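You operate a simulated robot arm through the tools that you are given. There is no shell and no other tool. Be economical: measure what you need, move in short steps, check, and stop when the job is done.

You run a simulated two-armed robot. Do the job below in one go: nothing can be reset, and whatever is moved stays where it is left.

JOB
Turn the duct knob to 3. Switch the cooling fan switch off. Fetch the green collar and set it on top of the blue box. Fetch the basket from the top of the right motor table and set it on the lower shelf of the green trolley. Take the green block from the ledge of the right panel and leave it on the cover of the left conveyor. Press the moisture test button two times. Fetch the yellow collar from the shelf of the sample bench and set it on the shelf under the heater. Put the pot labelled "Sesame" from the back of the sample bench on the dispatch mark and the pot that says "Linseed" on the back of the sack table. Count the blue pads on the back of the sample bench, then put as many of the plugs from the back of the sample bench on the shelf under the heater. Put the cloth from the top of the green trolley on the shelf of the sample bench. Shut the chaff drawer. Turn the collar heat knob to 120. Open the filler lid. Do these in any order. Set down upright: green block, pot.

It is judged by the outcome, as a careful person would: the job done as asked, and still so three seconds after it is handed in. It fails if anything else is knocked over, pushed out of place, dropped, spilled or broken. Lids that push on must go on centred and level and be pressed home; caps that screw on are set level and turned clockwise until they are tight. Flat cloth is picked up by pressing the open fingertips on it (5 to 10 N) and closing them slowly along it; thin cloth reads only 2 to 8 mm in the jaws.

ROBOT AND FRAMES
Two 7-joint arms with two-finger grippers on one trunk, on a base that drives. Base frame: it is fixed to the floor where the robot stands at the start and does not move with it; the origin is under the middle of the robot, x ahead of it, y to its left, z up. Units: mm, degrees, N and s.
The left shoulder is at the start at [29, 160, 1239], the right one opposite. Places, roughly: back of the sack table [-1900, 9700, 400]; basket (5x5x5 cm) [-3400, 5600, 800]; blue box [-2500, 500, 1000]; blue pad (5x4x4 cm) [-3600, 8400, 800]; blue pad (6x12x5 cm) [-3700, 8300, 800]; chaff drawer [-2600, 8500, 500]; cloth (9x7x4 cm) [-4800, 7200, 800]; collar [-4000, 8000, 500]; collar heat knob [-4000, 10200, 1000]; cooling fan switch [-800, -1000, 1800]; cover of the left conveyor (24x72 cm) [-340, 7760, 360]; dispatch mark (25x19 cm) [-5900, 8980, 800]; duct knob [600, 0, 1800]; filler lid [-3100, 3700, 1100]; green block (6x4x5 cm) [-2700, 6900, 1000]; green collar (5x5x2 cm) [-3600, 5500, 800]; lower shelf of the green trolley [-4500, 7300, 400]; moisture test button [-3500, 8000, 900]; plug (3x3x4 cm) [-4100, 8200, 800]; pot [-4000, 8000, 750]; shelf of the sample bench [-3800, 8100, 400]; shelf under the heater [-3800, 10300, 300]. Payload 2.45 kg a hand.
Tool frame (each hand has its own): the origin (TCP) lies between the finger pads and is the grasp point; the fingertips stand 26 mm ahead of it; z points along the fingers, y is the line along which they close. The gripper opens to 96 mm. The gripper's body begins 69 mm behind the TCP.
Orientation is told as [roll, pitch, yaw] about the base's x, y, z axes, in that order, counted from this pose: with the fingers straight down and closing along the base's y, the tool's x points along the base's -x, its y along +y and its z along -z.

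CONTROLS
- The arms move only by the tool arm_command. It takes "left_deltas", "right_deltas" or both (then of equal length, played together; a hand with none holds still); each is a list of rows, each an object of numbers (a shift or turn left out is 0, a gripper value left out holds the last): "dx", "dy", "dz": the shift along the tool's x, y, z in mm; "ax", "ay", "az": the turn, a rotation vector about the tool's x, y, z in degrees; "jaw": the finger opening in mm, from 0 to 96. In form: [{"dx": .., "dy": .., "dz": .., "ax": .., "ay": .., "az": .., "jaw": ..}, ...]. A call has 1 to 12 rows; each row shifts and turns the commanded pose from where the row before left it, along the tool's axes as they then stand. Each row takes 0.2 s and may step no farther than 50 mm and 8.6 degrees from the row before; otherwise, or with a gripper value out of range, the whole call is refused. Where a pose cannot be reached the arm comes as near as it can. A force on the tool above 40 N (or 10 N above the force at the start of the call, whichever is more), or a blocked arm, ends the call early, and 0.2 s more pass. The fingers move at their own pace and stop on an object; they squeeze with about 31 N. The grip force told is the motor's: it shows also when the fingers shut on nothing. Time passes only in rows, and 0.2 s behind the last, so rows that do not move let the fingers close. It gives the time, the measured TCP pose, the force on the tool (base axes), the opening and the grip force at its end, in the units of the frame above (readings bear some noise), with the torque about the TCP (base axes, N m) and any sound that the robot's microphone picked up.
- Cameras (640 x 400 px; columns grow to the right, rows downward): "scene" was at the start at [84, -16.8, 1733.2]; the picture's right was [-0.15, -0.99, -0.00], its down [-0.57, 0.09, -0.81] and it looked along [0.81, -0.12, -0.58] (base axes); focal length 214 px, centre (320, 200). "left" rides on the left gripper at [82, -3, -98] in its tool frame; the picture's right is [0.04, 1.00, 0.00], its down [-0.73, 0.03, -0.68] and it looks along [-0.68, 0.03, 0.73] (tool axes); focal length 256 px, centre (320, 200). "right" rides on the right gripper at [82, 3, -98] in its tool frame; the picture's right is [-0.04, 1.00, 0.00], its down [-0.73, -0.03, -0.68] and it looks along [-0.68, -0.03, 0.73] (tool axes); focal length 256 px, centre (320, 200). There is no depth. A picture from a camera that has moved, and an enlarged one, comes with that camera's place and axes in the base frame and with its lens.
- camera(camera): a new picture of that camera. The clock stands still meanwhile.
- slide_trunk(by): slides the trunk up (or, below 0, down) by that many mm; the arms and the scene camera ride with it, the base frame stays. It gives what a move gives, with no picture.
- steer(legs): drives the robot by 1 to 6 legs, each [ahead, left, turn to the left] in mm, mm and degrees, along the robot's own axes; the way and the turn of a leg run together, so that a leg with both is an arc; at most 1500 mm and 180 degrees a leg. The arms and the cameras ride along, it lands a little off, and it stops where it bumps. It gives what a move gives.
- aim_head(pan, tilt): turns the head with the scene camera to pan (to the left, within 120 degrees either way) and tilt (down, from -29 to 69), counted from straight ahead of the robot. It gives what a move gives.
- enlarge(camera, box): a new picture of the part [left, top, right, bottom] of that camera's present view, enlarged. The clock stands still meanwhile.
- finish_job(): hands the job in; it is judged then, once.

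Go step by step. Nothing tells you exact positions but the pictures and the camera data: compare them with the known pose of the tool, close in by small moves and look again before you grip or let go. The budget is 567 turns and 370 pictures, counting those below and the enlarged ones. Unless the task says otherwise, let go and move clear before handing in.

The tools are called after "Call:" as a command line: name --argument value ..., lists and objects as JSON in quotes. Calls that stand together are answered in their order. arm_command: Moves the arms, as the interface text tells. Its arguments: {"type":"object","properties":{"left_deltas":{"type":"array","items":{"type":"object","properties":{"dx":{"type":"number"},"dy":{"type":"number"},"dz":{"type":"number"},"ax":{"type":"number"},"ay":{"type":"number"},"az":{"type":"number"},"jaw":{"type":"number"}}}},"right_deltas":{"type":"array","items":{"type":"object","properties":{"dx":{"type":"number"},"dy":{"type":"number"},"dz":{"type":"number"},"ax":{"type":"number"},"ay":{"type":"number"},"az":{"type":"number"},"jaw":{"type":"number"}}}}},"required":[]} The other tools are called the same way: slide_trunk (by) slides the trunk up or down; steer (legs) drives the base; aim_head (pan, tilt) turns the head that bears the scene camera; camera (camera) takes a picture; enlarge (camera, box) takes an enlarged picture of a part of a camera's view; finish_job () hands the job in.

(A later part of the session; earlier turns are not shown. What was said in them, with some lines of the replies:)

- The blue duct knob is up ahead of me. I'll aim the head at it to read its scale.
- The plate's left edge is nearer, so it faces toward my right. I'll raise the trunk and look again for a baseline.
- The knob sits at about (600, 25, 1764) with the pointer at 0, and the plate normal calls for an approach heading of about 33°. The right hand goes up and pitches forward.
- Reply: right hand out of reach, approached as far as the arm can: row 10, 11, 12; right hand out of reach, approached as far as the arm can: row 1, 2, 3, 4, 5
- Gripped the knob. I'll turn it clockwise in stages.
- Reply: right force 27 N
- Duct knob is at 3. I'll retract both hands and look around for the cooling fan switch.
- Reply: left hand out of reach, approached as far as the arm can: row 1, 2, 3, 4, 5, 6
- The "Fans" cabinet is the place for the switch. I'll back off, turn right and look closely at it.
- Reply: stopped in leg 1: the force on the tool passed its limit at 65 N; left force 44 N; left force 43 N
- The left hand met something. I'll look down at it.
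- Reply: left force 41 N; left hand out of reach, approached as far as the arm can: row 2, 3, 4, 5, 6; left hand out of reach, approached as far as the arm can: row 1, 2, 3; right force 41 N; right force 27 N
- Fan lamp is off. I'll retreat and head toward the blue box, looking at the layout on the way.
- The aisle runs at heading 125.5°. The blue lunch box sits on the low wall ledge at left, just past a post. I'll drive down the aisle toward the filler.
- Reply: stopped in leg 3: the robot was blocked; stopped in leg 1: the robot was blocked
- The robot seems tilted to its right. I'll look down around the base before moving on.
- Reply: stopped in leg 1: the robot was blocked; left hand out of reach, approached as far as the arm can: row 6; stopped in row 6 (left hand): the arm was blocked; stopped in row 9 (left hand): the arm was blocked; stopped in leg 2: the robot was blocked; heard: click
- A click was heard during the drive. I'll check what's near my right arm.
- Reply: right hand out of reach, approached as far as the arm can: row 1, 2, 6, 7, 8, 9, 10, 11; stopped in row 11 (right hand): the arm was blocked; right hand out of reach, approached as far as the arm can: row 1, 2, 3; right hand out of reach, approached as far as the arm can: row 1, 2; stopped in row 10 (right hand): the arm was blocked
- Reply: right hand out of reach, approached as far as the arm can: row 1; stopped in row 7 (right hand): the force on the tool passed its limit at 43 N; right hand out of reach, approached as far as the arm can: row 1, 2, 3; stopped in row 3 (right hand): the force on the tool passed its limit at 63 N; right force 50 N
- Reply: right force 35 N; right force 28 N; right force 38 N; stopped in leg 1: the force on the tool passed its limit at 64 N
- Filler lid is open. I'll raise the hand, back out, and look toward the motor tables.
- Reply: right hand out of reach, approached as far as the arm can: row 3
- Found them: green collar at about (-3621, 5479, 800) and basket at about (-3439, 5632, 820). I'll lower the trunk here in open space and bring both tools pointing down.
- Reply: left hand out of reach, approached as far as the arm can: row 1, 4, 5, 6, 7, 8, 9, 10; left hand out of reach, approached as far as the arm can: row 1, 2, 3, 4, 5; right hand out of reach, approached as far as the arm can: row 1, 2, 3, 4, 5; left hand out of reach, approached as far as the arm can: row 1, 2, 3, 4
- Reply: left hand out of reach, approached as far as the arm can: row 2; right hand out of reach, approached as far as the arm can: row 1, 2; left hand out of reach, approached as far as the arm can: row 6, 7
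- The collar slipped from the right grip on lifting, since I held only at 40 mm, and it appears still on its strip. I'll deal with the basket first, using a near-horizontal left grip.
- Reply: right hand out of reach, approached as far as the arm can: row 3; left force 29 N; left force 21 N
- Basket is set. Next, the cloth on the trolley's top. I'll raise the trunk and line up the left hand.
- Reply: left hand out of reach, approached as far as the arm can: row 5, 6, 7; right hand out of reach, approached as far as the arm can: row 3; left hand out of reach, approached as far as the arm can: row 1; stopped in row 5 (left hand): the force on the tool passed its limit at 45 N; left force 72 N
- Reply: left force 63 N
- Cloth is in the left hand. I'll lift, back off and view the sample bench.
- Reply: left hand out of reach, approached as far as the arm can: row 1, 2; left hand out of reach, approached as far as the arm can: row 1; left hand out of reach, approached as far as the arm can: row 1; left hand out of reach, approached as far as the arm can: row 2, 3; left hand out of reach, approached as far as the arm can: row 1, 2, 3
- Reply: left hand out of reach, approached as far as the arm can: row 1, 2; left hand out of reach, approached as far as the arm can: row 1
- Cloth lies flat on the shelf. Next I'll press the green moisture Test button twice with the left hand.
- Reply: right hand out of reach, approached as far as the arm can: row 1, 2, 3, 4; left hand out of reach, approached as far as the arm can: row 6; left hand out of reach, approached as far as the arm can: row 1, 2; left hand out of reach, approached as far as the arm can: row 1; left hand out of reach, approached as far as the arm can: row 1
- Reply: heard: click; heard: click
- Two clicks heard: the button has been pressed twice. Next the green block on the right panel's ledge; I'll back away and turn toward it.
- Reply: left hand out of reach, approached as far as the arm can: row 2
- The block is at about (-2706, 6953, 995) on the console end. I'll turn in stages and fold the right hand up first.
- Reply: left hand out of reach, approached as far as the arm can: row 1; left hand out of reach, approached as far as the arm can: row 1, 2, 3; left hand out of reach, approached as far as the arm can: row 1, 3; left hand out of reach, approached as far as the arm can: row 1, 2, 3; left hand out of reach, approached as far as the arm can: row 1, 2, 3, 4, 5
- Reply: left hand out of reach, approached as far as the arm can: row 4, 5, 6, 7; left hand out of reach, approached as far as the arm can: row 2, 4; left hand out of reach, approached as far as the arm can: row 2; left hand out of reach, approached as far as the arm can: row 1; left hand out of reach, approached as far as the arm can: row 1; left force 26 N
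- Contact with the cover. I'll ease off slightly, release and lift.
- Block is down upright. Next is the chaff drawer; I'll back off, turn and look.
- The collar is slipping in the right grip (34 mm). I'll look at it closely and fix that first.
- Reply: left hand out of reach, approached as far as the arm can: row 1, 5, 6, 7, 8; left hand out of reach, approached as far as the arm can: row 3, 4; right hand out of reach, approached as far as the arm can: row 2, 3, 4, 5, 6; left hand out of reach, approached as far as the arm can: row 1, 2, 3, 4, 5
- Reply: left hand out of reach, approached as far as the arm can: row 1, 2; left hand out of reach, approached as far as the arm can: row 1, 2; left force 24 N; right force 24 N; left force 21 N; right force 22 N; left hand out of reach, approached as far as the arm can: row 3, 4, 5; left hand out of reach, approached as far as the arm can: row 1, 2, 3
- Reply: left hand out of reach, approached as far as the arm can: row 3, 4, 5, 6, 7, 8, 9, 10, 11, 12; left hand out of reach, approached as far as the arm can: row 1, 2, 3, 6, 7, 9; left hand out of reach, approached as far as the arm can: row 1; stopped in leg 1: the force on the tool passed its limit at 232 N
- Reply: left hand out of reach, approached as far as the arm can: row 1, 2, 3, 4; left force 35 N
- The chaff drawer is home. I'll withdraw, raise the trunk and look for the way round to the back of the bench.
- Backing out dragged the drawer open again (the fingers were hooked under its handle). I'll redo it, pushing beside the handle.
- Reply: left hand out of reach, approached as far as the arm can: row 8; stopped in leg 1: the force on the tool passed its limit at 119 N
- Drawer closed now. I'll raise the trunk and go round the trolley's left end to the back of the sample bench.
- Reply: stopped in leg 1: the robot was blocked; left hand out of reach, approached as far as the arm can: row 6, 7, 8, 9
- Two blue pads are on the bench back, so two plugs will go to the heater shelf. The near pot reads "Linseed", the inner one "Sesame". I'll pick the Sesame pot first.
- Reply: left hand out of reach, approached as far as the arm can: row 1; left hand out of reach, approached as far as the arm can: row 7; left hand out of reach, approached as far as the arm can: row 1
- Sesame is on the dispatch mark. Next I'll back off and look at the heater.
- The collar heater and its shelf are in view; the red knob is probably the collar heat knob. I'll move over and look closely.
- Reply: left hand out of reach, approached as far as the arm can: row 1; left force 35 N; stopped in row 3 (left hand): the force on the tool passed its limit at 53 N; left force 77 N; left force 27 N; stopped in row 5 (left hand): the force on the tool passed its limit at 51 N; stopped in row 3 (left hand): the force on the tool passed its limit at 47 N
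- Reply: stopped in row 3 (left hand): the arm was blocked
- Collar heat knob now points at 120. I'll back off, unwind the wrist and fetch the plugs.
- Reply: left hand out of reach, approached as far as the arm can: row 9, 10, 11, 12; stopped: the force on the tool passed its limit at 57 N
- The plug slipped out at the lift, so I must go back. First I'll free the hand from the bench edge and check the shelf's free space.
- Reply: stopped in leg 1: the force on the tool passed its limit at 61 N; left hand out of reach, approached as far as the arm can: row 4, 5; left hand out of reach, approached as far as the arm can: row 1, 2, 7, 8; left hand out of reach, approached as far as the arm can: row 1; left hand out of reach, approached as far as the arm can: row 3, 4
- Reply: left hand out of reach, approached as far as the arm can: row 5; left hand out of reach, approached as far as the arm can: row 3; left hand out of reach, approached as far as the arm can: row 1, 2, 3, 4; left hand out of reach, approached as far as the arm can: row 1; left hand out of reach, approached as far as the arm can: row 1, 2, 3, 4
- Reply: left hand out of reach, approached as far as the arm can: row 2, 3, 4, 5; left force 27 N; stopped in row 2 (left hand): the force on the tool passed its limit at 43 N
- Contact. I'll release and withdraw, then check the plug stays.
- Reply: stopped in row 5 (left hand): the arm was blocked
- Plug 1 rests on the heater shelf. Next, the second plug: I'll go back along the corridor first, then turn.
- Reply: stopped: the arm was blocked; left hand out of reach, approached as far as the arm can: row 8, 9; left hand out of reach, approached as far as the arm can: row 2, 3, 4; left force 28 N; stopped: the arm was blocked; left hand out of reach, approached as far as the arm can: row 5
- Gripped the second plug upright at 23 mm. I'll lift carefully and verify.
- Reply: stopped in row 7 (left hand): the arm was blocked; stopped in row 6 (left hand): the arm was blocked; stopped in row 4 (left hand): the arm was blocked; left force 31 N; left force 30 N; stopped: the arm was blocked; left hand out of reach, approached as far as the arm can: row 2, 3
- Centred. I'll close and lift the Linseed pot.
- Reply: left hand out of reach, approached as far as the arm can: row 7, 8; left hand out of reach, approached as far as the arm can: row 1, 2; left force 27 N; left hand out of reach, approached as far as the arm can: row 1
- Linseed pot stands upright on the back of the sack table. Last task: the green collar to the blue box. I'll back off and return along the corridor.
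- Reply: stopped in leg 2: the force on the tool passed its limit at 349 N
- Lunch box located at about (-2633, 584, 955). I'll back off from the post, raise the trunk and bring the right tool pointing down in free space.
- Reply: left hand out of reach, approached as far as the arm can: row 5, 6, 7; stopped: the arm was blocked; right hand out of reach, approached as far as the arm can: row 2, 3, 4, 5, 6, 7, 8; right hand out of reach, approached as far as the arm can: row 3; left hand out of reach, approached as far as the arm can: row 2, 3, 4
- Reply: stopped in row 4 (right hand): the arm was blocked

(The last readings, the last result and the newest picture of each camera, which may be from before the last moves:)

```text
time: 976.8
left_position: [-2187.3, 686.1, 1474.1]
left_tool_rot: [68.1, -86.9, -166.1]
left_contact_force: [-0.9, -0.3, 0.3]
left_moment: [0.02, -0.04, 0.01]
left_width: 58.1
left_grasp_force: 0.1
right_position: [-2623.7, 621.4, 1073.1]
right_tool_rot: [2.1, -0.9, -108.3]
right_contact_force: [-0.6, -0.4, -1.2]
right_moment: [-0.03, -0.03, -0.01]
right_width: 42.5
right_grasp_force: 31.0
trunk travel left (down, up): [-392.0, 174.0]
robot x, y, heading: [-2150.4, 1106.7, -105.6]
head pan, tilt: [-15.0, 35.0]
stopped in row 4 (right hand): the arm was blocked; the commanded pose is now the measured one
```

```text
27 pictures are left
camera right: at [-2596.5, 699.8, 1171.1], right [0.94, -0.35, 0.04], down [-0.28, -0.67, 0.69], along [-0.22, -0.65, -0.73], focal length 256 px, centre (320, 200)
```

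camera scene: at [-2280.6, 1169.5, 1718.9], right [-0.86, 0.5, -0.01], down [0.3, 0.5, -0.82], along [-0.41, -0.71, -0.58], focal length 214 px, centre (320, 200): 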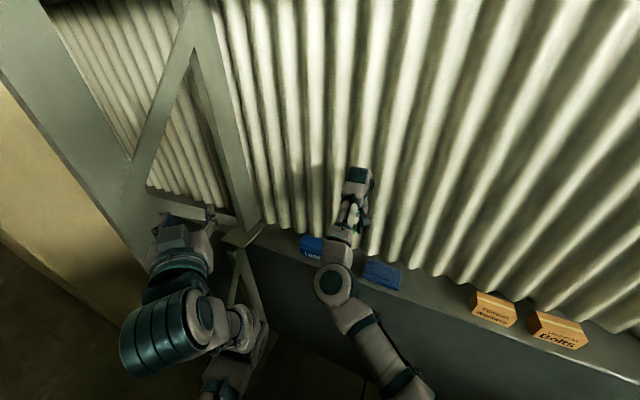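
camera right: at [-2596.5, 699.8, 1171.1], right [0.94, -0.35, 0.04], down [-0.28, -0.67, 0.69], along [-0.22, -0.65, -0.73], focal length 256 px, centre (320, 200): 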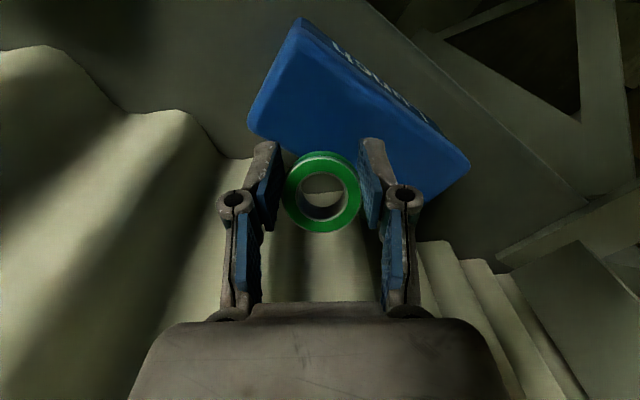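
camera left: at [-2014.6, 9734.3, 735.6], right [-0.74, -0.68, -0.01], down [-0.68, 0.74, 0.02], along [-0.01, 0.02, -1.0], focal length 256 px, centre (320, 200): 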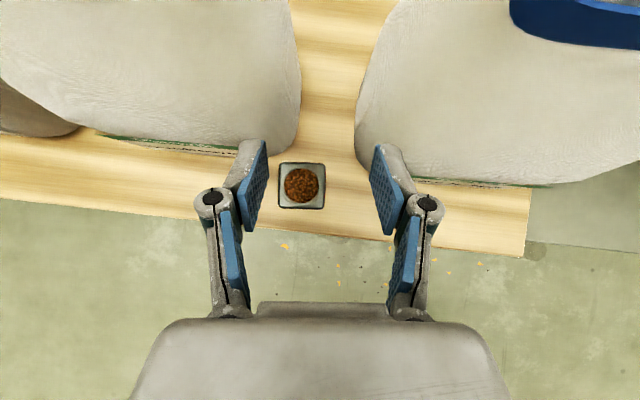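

Call:
arm_command --right_deltas '[{}, {}, {}, {}, {}]'

Call:
camera --camera "scene"

```text
time: 978.0
left_position: [-2128.1, 670.1, 1469.2]
left_tool_rot: [25.0, -88.4, -122.9]
left_contact_force: [0.6, -0.2, -0.4]
left_moment: [0.0, 0.02, -0.02]
left_width: 58.1
left_grasp_force: 0.0
right_position: [-2576.8, 608.2, 1083.7]
right_tool_rot: [0.1, -1.0, -107.8]
right_contact_force: [1.6, -0.5, -1.9]
right_moment: [0.09, 0.06, 0.01]
right_width: 42.3
right_grasp_force: 31.0
trunk travel left (down, up): [-392.0, 174.0]
robot x, y, heading: [-2136.8, 1105.9, -105.5]
head pan, tilt: [-15.0, 35.0]
```

```text
26 pictures are left
camera scene: at [-2169.7, 1024.7, 1719.2], right [-0.86, 0.5, 0.01], down [0.28, 0.5, -0.82], along [-0.42, -0.7, -0.57], focal length 214 px, centre (320, 200)
```

scene: 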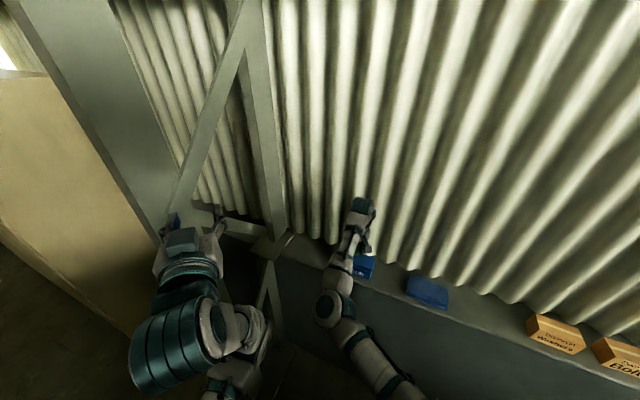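

Call:
arm_command --right_deltas '[{}, {}, {}, {}, {}, {}, {}, {}, {}, {}, {}, {}]'

Call:
arm_command --right_deltas '[{}, {}, {}]'

Call:
arm_command --right_deltas '[{}]'

```text
time: 980.6
left_position: [-2159.1, 678.8, 1472.5]
left_tool_rot: [52.1, -87.8, -150.2]
left_contact_force: [0.2, 0.4, -0.1]
left_moment: [0.02, 0.0, -0.08]
left_width: 58.1
left_grasp_force: 0.1
right_position: [-2600.3, 615.4, 1078.7]
right_tool_rot: [1.1, -0.9, -108.1]
right_contact_force: [0.9, 0.2, -0.9]
right_moment: [0.02, 0.0, 0.02]
right_width: 42.2
right_grasp_force: 30.8
trunk travel left (down, up): [-392.0, 174.0]
robot x, y, heading: [-2147.8, 1107.5, -105.3]
head pan, tilt: [-15.0, 35.0]
```

```text
time: 981.4
left_position: [-2177.5, 683.2, 1472.2]
left_tool_rot: [59.8, -87.2, -158.1]
left_contact_force: [-0.1, 0.4, -0.4]
left_moment: [0.03, -0.01, 0.01]
left_width: 58.0
left_grasp_force: 0.1
right_position: [-2614.9, 618.9, 1074.8]
right_tool_rot: [1.7, -0.8, -108.3]
right_contact_force: [-1.9, 0.6, -1.3]
right_moment: [0.0, -0.06, -0.03]
right_width: 41.9
right_grasp_force: 31.0
trunk travel left (down, up): [-392.0, 174.0]
robot x, y, heading: [-2147.5, 1110.4, -105.3]
head pan, tilt: [-15.0, 35.0]
```

```text
time: 981.8
left_position: [-2131.2, 668.7, 1469.4]
left_tool_rot: [26.9, -88.0, -124.7]
left_contact_force: [1.3, -0.3, -0.6]
left_moment: [-0.04, 0.03, -0.14]
left_width: 58.3
left_grasp_force: 0.2
right_position: [-2581.6, 609.9, 1082.8]
right_tool_rot: [0.1, -0.9, -107.9]
right_contact_force: [0.5, 0.3, -1.0]
right_moment: [0.06, 0.04, -0.03]
right_width: 42.2
right_grasp_force: 31.2
trunk travel left (down, up): [-392.0, 174.0]
robot x, y, heading: [-2139.9, 1107.7, -105.5]
head pan, tilt: [-15.0, 35.0]
```

The body is swaying with the trunk this high. I'll back off, lower the trunk a little for stability, and raise the hand instead.

Call:
arm_command --right_deltas '[{"dz": -30}, {"dz": -30}]'

Call:
steer --legs '[[-180, -40, 0]]'

Call:
slide_trunk --by -140

Call:
arm_command --right_deltas '[{"dz": -30}, {"dz": -30}, {"dz": -25}, {}, {}, {}]'

Call:
arm_command --right_deltas '[{}, {}]'

```text
time: 982.4
left_position: [-2162.4, 680.5, 1473.3]
left_tool_rot: [54.5, -87.8, -152.9]
left_contact_force: [-1.3, -0.1, 0.0]
left_moment: [0.0, -0.01, -0.01]
left_width: 58.0
left_grasp_force: 0.1
right_position: [-2604.4, 618.6, 1137.1]
right_tool_rot: [1.1, -0.9, -108.2]
right_contact_force: [0.1, 0.5, -1.4]
right_moment: [0.02, -0.03, -0.03]
right_width: 42.1
right_grasp_force: 30.9
trunk travel left (down, up): [-392.0, 174.0]
robot x, y, heading: [-2146.2, 1108.6, -105.2]
head pan, tilt: [-15.0, 35.0]
```

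```text
time: 983.9
left_position: [-2156.4, 857.6, 1470.5]
left_tool_rot: [51.3, -87.1, -148.6]
left_contact_force: [-0.4, 0.0, 0.4]
left_moment: [0.02, 0.0, -0.02]
left_width: 58.1
left_grasp_force: 0.1
right_position: [-2600.5, 799.2, 1135.3]
right_tool_rot: [1.3, -0.7, -108.2]
right_contact_force: [-0.1, -0.5, -0.5]
right_moment: [0.01, -0.06, -0.04]
right_width: 42.1
right_grasp_force: 31.3
trunk travel left (down, up): [-392.0, 174.0]
robot x, y, heading: [-2139.1, 1292.9, -105.2]
head pan, tilt: [-15.0, 35.0]
```

```text
time: 985.6
left_position: [-2155.8, 821.6, 1292.3]
left_tool_rot: [22.8, -82.7, -119.9]
left_contact_force: [-0.2, 0.2, -0.2]
left_moment: [0.01, -0.02, -0.01]
left_width: 58.0
left_grasp_force: 0.1
right_position: [-2594.4, 805.1, 1002.6]
right_tool_rot: [1.0, -1.2, -108.2]
right_contact_force: [0.1, 0.0, 0.0]
right_moment: [-0.02, -0.01, 0.0]
right_width: 42.1
right_grasp_force: 31.2
trunk travel left (down, up): [-252.0, 314.0]
robot x, y, heading: [-2141.1, 1294.0, -105.1]
head pan, tilt: [-15.0, 35.0]
```

```text
time: 987.0
left_position: [-2160.4, 824.0, 1292.4]
left_tool_rot: [23.3, -82.9, -120.8]
left_contact_force: [-0.2, 0.4, 0.3]
left_moment: [0.0, -0.02, -0.03]
left_width: 57.9
left_grasp_force: 0.1
right_position: [-2596.7, 807.4, 1085.3]
right_tool_rot: [1.1, -1.2, -108.1]
right_contact_force: [-0.2, 0.5, -0.9]
right_moment: [-0.01, -0.01, 0.0]
right_width: 42.1
right_grasp_force: 31.2
trunk travel left (down, up): [-252.0, 314.0]
robot x, y, heading: [-2136.5, 1294.3, -105.2]
head pan, tilt: [-15.0, 35.0]
```

```text
time: 987.6
left_position: [-2172.2, 825.2, 1293.3]
left_tool_rot: [26.6, -82.5, -124.0]
left_contact_force: [-1.4, -0.1, 0.5]
left_moment: [-0.04, -0.01, 0.05]
left_width: 57.9
left_grasp_force: 0.1
right_position: [-2607.3, 810.7, 1082.6]
right_tool_rot: [1.6, -0.9, -108.2]
right_contact_force: [-0.8, 0.4, -0.6]
right_moment: [0.0, -0.01, 0.0]
right_width: 42.1
right_grasp_force: 30.8
trunk travel left (down, up): [-252.0, 314.0]
robot x, y, heading: [-2140.5, 1294.8, -105.1]
head pan, tilt: [-15.0, 35.0]
```

Call:
arm_command --left_deltas '[{"dy": -30, "dz": -20}, {"dy": -30, "dz": -20}, {"dz": -20}, {}]'

Call:
steer --legs '[[188, 58, 0]]'

Call:
arm_command --right_deltas '[{}, {}, {}, {}, {}, {}, {}, {}]'

Call:
camera --camera "right"

```text
time: 988.6
left_position: [-2167.9, 824.5, 1292.2]
left_tool_rot: [25.5, -82.5, -122.9]
left_contact_force: [0.1, -0.2, -0.6]
left_moment: [-0.01, -0.01, 0.03]
left_width: 58.3
left_grasp_force: 0.1
left hand out of reach, approached as far as the arm can: row 1, 2, 3
right_position: [-2604.2, 809.6, 1084.2]
right_tool_rot: [1.5, -1.0, -108.2]
right_contact_force: [0.3, -0.1, -1.9]
right_moment: [0.01, -0.07, -0.03]
right_width: 42.2
right_grasp_force: 31.0
trunk travel left (down, up): [-252.0, 314.0]
robot x, y, heading: [-2137.9, 1293.4, -105.1]
head pan, tilt: [-15.0, 35.0]
```

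```text
time: 990.2
left_position: [-2161.2, 628.9, 1292.4]
left_tool_rot: [25.5, -82.5, -122.8]
left_contact_force: [0.2, -0.1, -0.8]
left_moment: [0.01, 0.05, 0.02]
left_width: 58.1
left_grasp_force: 0.0
right_position: [-2596.9, 612.2, 1083.9]
right_tool_rot: [1.6, -1.1, -108.2]
right_contact_force: [0.0, -0.8, -0.5]
right_moment: [0.01, -0.02, 0.02]
right_width: 42.1
right_grasp_force: 31.2
trunk travel left (down, up): [-252.0, 314.0]
robot x, y, heading: [-2133.2, 1098.1, -105.3]
head pan, tilt: [-15.0, 35.0]
```

```text
time: 992.0
left_position: [-2156.6, 631.4, 1295.2]
left_tool_rot: [27.4, -83.3, -124.4]
left_contact_force: [-0.3, 0.2, 0.4]
left_moment: [-0.03, -0.04, 0.02]
left_width: 58.3
left_grasp_force: 0.1
right_position: [-2593.2, 615.3, 1086.3]
right_tool_rot: [1.3, -1.4, -108.2]
right_contact_force: [1.6, 0.2, -0.6]
right_moment: [0.04, -0.04, -0.02]
right_width: 41.9
right_grasp_force: 31.4
trunk travel left (down, up): [-252.0, 314.0]
robot x, y, heading: [-2131.1, 1095.9, -104.9]
head pan, tilt: [-15.0, 35.0]
```

```text
25 pictures are left
camera right: at [-2565.7, 693.6, 1184.9], right [0.94, -0.35, 0.02], down [-0.27, -0.67, 0.69], along [-0.23, -0.66, -0.72], focal length 256 px, centre (320, 200)
```

right: 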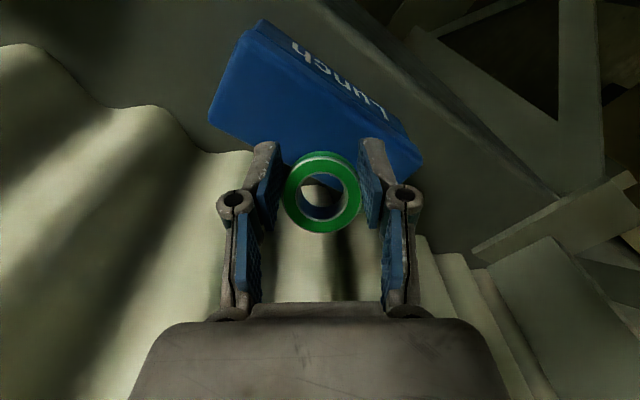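

Call:
arm_command --right_deltas '[{"dx": 12, "dy": -4, "ax": 1.3, "ay": 1.2}, {"dz": 15}, {"dz": 12}, {}, {}]'

Call:
camera --camera "right"

```text
time: 993.2
left_position: [-2155.9, 631.1, 1296.9]
left_tool_rot: [27.2, -83.3, -124.3]
left_contact_force: [0.3, 0.2, -0.1]
left_moment: [-0.02, 0.01, 0.01]
left_width: 58.0
left_grasp_force: 0.2
right_position: [-2596.2, 625.8, 1060.7]
right_tool_rot: [-0.1, -0.2, -108.1]
right_contact_force: [0.5, 0.2, -0.9]
right_moment: [-0.01, 0.0, 0.03]
right_width: 41.9
right_grasp_force: 31.2
right hand out of reach, approached as far as the arm can: row 3
trunk travel left (down, up): [-252.0, 314.0]
robot x, y, heading: [-2130.4, 1095.6, -105.2]
head pan, tilt: [-15.0, 35.0]
```

```text
24 pictures are left
camera right: at [-2567.6, 701.6, 1159.4], right [0.94, -0.35, 0.0], down [-0.26, -0.69, 0.68], along [-0.24, -0.64, -0.73], focal length 256 px, centre (320, 200)
```

right: 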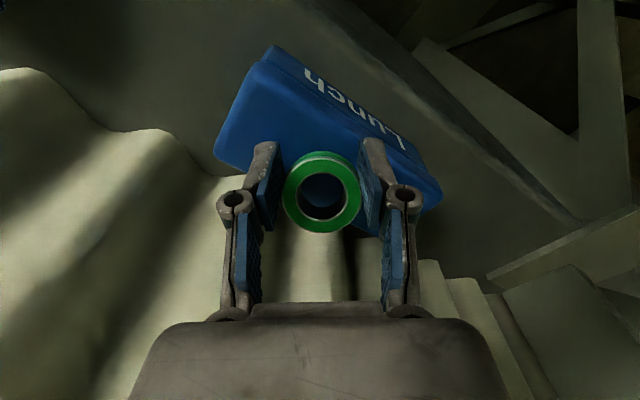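

Call:
arm_command --right_deltas '[{"dx": -15}, {"dx": -15}, {}, {}]'

Call:
camera --camera "right"

Call:
enlarge --camera "scene" --box '[290, 180, 430, 310]'

```text
time: 994.2
left_position: [-2155.6, 631.7, 1296.2]
left_tool_rot: [27.3, -83.3, -124.3]
left_contact_force: [0.0, -0.5, 0.5]
left_moment: [-0.01, 0.0, -0.02]
left_width: 58.2
left_grasp_force: 0.1
right_position: [-2606.8, 597.6, 1059.7]
right_tool_rot: [-0.1, -0.1, -108.2]
right_contact_force: [0.0, 1.0, 0.6]
right_moment: [0.04, 0.0, -0.01]
right_width: 41.9
right_grasp_force: 31.0
trunk travel left (down, up): [-252.0, 314.0]
robot x, y, heading: [-2129.5, 1095.8, -105.2]
head pan, tilt: [-15.0, 35.0]
```

```text
23 pictures are left
camera right: at [-2577.0, 673.3, 1159.4], right [0.94, -0.35, 0.0], down [-0.26, -0.69, 0.68], along [-0.24, -0.64, -0.73], focal length 256 px, centre (320, 200)
```

right: 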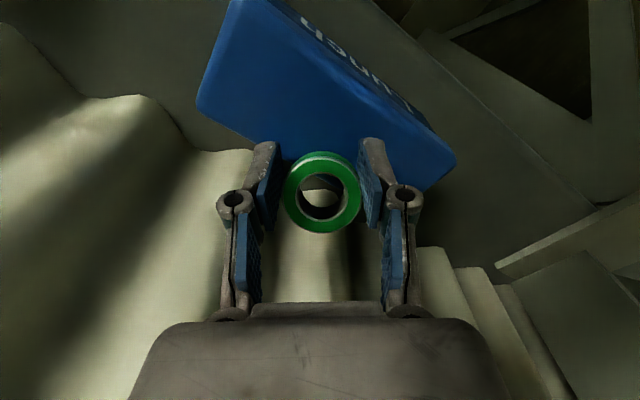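

```text
3.08 times, centred on (360, 245) of scene
camera zoom: at [-2195.6, 956.5, 1577.6], right [-0.86, 0.5, 0.0], down [0.29, 0.5, -0.82], along [-0.41, -0.71, -0.58], focal length 660 px, centre (197, 62)
```

zoom: 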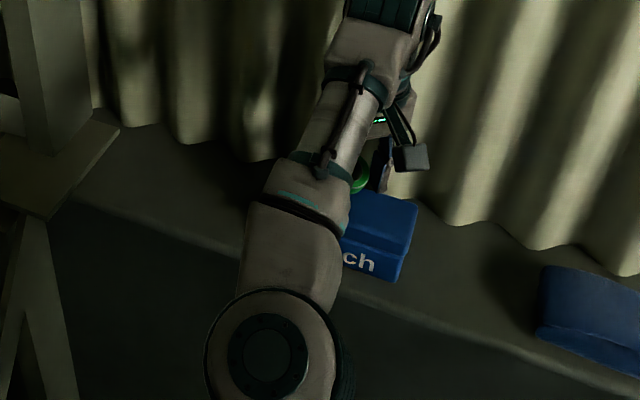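

Call:
arm_command --right_deltas '[{"dx": 5, "dz": 8}, {"dz": 8}, {"dz": 8}, {}, {}]'

Call:
camera --camera "right"

```text
time: 994.9
left_position: [-2152.3, 634.5, 1297.4]
left_tool_rot: [28.4, -83.8, -125.3]
left_contact_force: [-0.3, 0.5, -0.4]
left_moment: [0.02, -0.02, 0.0]
left_width: 58.0
left_grasp_force: 0.1
right_position: [-2602.6, 604.9, 1050.2]
right_tool_rot: [-0.3, -0.8, -108.3]
right_contact_force: [3.9, 5.2, 14.0]
right_moment: [0.14, -0.37, 0.1]
right_width: 41.6
right_grasp_force: 31.4
trunk travel left (down, up): [-252.0, 314.0]
robot x, y, heading: [-2130.9, 1095.9, -105.1]
head pan, tilt: [-15.0, 35.0]
stopped in row 3 (right hand): the force on the tool passed its limit at 46 N (the readings are from after the stop); the commanded pose is now the measured one
```

```text
21 pictures are left
camera right: at [-2572.3, 681.9, 1148.9], right [0.94, -0.35, 0.0], down [-0.25, -0.68, 0.69], along [-0.24, -0.64, -0.73], focal length 256 px, centre (320, 200)
```

right: 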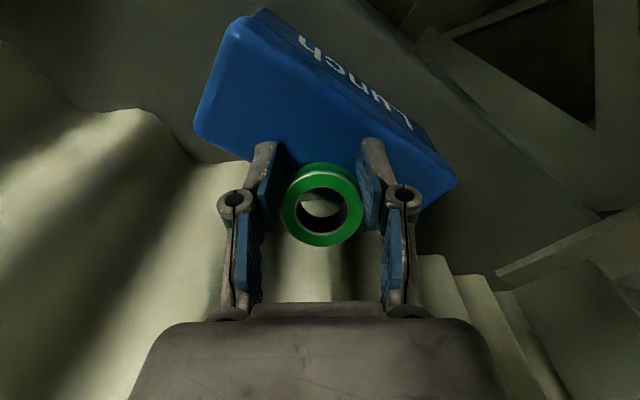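

Call:
arm_command --right_deltas '[{"dz": -12}, {"dx": 18}, {}, {}]'

Call:
camera --camera "right"

```text
time: 995.9
left_position: [-2154.1, 633.7, 1298.1]
left_tool_rot: [29.9, -83.8, -126.8]
left_contact_force: [0.3, -0.5, 0.8]
left_moment: [0.01, 0.01, -0.02]
left_width: 58.0
left_grasp_force: 0.0
right_position: [-2600.1, 622.1, 1058.9]
right_tool_rot: [-0.2, -0.5, -108.2]
right_contact_force: [0.2, -1.1, -1.0]
right_moment: [0.03, 0.0, 0.01]
right_width: 41.9
right_grasp_force: 31.0
trunk travel left (down, up): [-252.0, 314.0]
robot x, y, heading: [-2130.7, 1094.8, -105.2]
head pan, tilt: [-15.0, 35.0]
```

```text
20 pictures are left
camera right: at [-2568.7, 698.4, 1158.2], right [0.94, -0.35, 0.0], down [-0.25, -0.68, 0.69], along [-0.24, -0.64, -0.73], focal length 256 px, centre (320, 200)
```

right: 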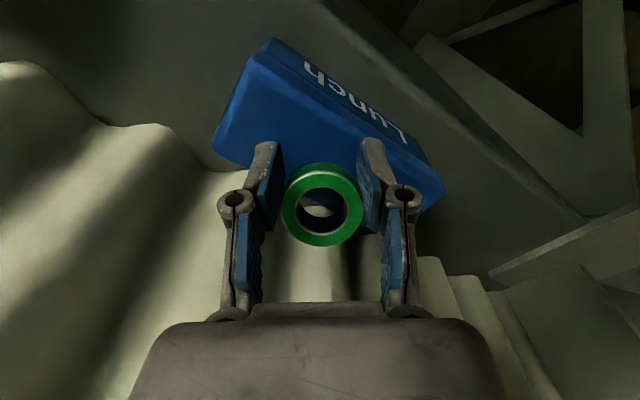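

Call:
arm_command --right_deltas '[{"dx": 20, "dy": 3}, {}, {"dz": 6}, {}]'

Call:
camera --camera "right"

```text
time: 996.9
left_position: [-2153.8, 633.6, 1297.5]
left_tool_rot: [29.9, -83.8, -126.8]
left_contact_force: [-0.7, 0.9, -0.5]
left_moment: [0.02, 0.02, 0.01]
left_width: 58.3
left_grasp_force: 0.0
right_position: [-2600.6, 627.9, 1054.6]
right_tool_rot: [-0.1, -0.6, -108.3]
right_contact_force: [-0.5, 0.5, -0.6]
right_moment: [0.03, 0.0, 0.0]
right_width: 41.3
right_grasp_force: 31.1
right hand out of reach, approached as far as the arm can: row 1
trunk travel left (down, up): [-252.0, 314.0]
robot x, y, heading: [-2136.1, 1095.0, -105.3]
head pan, tilt: [-15.0, 35.0]
```

```text
19 pictures are left
camera right: at [-2570.8, 704.4, 1152.3], right [0.94, -0.35, 0.0], down [-0.25, -0.68, 0.69], along [-0.24, -0.64, -0.73], focal length 256 px, centre (320, 200)
```

right: 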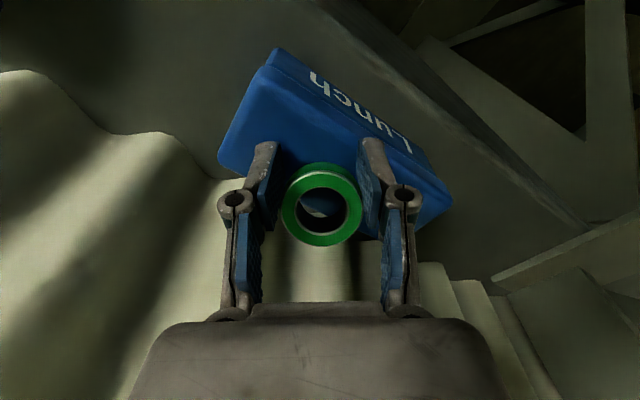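

Call:
steer --legs '[[-16, 0, 0]]'

Call:
arm_command --right_deltas '[{}, {}, {}]'

Call:
camera --camera "right"

```text
time: 997.6
left_position: [-2151.1, 647.9, 1297.9]
left_tool_rot: [29.6, -83.7, -126.4]
left_contact_force: [0.3, -0.6, 0.4]
left_moment: [-0.01, -0.04, -0.01]
left_width: 58.1
left_grasp_force: 0.1
right_position: [-2598.9, 640.9, 1051.0]
right_tool_rot: [-0.1, -0.4, -108.1]
right_contact_force: [-0.2, -0.6, -1.8]
right_moment: [0.04, -0.02, -0.01]
right_width: 41.5
right_grasp_force: 31.1
trunk travel left (down, up): [-252.0, 314.0]
robot x, y, heading: [-2128.0, 1114.3, -105.2]
head pan, tilt: [-15.0, 35.0]
```

```text
time: 998.4
left_position: [-2146.6, 653.2, 1304.1]
left_tool_rot: [35.5, -84.7, -132.1]
left_contact_force: [0.1, -0.1, -0.6]
left_moment: [-0.01, 0.0, -0.03]
left_width: 57.8
left_grasp_force: 0.2
right_position: [-2596.1, 647.0, 1056.5]
right_tool_rot: [-0.1, -0.8, -108.3]
right_contact_force: [1.2, 0.1, -0.8]
right_moment: [0.03, -0.03, 0.0]
right_width: 41.5
right_grasp_force: 30.7
trunk travel left (down, up): [-252.0, 314.0]
robot x, y, heading: [-2128.2, 1109.7, -105.0]
head pan, tilt: [-15.0, 35.0]
```

```text
18 pictures are left
camera right: at [-2565.6, 724.6, 1154.7], right [0.94, -0.35, 0.0], down [-0.25, -0.68, 0.69], along [-0.24, -0.65, -0.72], focal length 256 px, centre (320, 200)
```

right: 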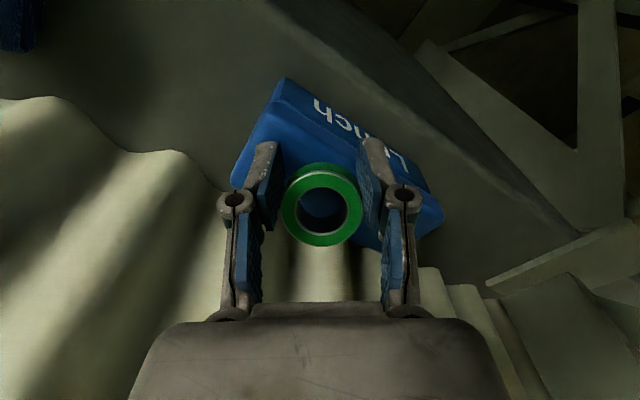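

Call:
arm_command --right_deltas '[{"dz": 3}, {"dz": 3}, {}]'

Call:
arm_command --right_deltas '[{"dz": 2}, {"dz": 2}, {}]'

```text
time: 999.2
left_position: [-2147.9, 653.8, 1302.9]
left_tool_rot: [35.1, -84.6, -131.5]
left_contact_force: [-1.0, -0.1, -0.5]
left_moment: [0.01, 0.0, -0.03]
left_width: 58.1
left_grasp_force: 0.1
right_position: [-2596.3, 646.7, 1051.5]
right_tool_rot: [-0.1, -0.9, -108.2]
right_contact_force: [-0.6, -0.1, 1.2]
right_moment: [-0.03, 0.01, 0.01]
right_width: 41.8
right_grasp_force: 30.3
trunk travel left (down, up): [-252.0, 314.0]
robot x, y, heading: [-2128.6, 1112.4, -105.2]
head pan, tilt: [-15.0, 35.0]
```

```text
time: 1000.0
left_position: [-2145.4, 653.8, 1303.5]
left_tool_rot: [33.5, -84.7, -130.2]
left_contact_force: [0.7, 0.5, 0.5]
left_moment: [0.02, 0.02, 0.02]
left_width: 58.0
left_grasp_force: 0.0
right_position: [-2594.3, 648.6, 1049.3]
right_tool_rot: [-0.3, -1.1, -108.3]
right_contact_force: [-3.0, -2.2, 27.0]
right_moment: [-0.01, 0.28, -0.08]
right_width: 41.5
right_grasp_force: 31.3
trunk travel left (down, up): [-252.0, 314.0]
robot x, y, heading: [-2129.4, 1115.4, -105.5]
head pan, tilt: [-15.0, 35.0]
```

Call:
arm_command --right_deltas '[{"dz": -1.5}, {"jaw": 46}, {"jaw": 52}, {"jaw": 60}, {"jaw": 60}, {}]'

Call:
camera --camera "right"

```text
time: 1001.4
left_position: [-2147.5, 652.3, 1301.7]
left_tool_rot: [34.9, -84.6, -131.4]
left_contact_force: [0.1, -0.8, -1.0]
left_moment: [0.05, 0.0, 0.0]
left_width: 58.0
left_grasp_force: 0.0
right_position: [-2596.3, 645.7, 1047.6]
right_tool_rot: [-0.1, -0.8, -108.2]
right_contact_force: [0.6, -0.3, 1.4]
right_moment: [0.03, 0.02, 0.01]
right_width: 60.4
right_grasp_force: 0.1
trunk travel left (down, up): [-252.0, 314.0]
robot x, y, heading: [-2129.8, 1109.2, -104.9]
head pan, tilt: [-15.0, 35.0]
```

```text
17 pictures are left
camera right: at [-2565.7, 723.3, 1146.0], right [0.94, -0.35, 0.0], down [-0.25, -0.68, 0.69], along [-0.24, -0.64, -0.72], focal length 256 px, centre (320, 200)
```

right: 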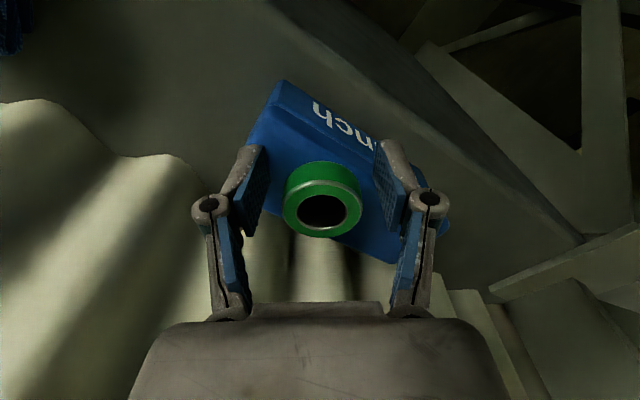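

Call:
arm_command --right_deltas '[{"dz": -20}, {"dz": -30}, {"dz": -40}, {}]'

Call:
camera --camera "right"

```text
time: 1002.4
left_position: [-2148.3, 651.8, 1302.0]
left_tool_rot: [34.4, -84.5, -131.0]
left_contact_force: [-0.3, -0.3, -0.3]
left_moment: [0.03, -0.02, -0.01]
left_width: 57.9
left_grasp_force: 0.1
right_position: [-2596.5, 646.8, 1137.1]
right_tool_rot: [0.0, -0.8, -108.2]
right_contact_force: [1.3, -1.0, 0.0]
right_moment: [0.04, 0.01, 0.01]
right_width: 60.3
right_grasp_force: 0.0
trunk travel left (down, up): [-252.0, 314.0]
robot x, y, heading: [-2124.3, 1111.5, -105.2]
head pan, tilt: [-15.0, 35.0]
```

```text
16 pictures are left
camera right: at [-2565.6, 724.0, 1235.4], right [0.94, -0.35, 0.0], down [-0.25, -0.68, 0.69], along [-0.24, -0.64, -0.73], focal length 256 px, centre (320, 200)
```

right: 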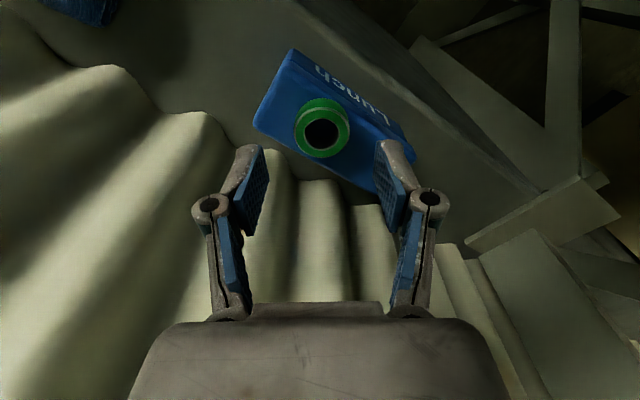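

The green collar rests on the blue box. I'll move clear and take one last look before handing in.

Call:
steer --legs '[[-350, 0, 0]]'

Call:
enlarge --camera "scene" --box '[200, 150, 440, 300]'

```text
time: 1004.7
left_position: [-2056.0, 991.8, 1302.0]
left_tool_rot: [35.1, -84.6, -132.0]
left_contact_force: [0.4, 0.5, 0.6]
left_moment: [0.02, 0.01, -0.01]
left_width: 58.0
left_grasp_force: 0.1
right_position: [-2504.1, 988.7, 1137.3]
right_tool_rot: [-0.2, -0.8, -108.5]
right_contact_force: [-0.4, -0.2, -0.8]
right_moment: [-0.03, 0.01, 0.01]
right_width: 60.0
right_grasp_force: 0.0
trunk travel left (down, up): [-252.0, 314.0]
robot x, y, heading: [-2035.7, 1455.7, -105.4]
head pan, tilt: [-15.0, 35.0]
```

```text
2.67 times, centred on (320, 225) of scene
camera zoom: at [-2099.3, 1311.6, 1577.5], right [-0.86, 0.51, 0.0], down [0.29, 0.5, -0.82], along [-0.41, -0.7, -0.58], focal length 572 px, centre (320, 133)
```

zoom: 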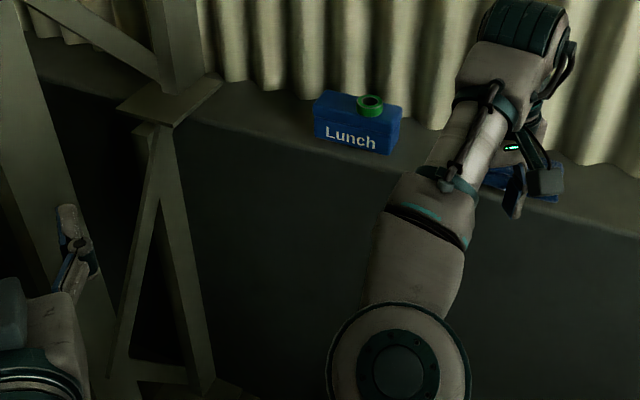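

The collar lies flat on the blue lunch box, and both hands are empty and clear. I'm handing the job in.

Call:
finish_job

```text
The job is handed in.
```

I carried out every task on the list and handed the job in, but a few things along the way could count against it.

- **Duct knob, fan, filler lid, heat knob:** the duct knob is at 3, the fan lamp is off, the filler lid is open and stays open, and the collar heat knob is at 120.
- **Moisture test:** the button was pressed twice, with a click heard each time.
- **Chaff drawer:** shut. My first attempt dragged it back open as I retreated, so I pushed it shut again.
- **Green collar, basket, block and cloth:** each is where you asked, and the block stands upright.
- **Pots:** Sesame is on the dispatch mark and Linseed is on the back of the sack table, both upright.
- **Plugs:** I counted two blue pads, so two plugs are on the shelf under the heater. I knocked one over on the bench while picking it up, so it lies on its side.
- **Yellow collar:** it is on the shelf under the heater. Its top looked dark, but the body is yellow and it was the only yellow ring-shaped item I saw there.

**Bumps and possible side effects:**
- The left hand hit the right motor table hard (349 N) on the way back. The table and its items looked in place afterwards.
- The left hand bumped a grain hopper (61 N). I saw nothing spilled.
- The robot ran against the right conveyor console. It did not appear to have moved.
- I heard a click near the Press 6 panel while driving past and could not find the cause. My right arm may have pressed the Start button there.
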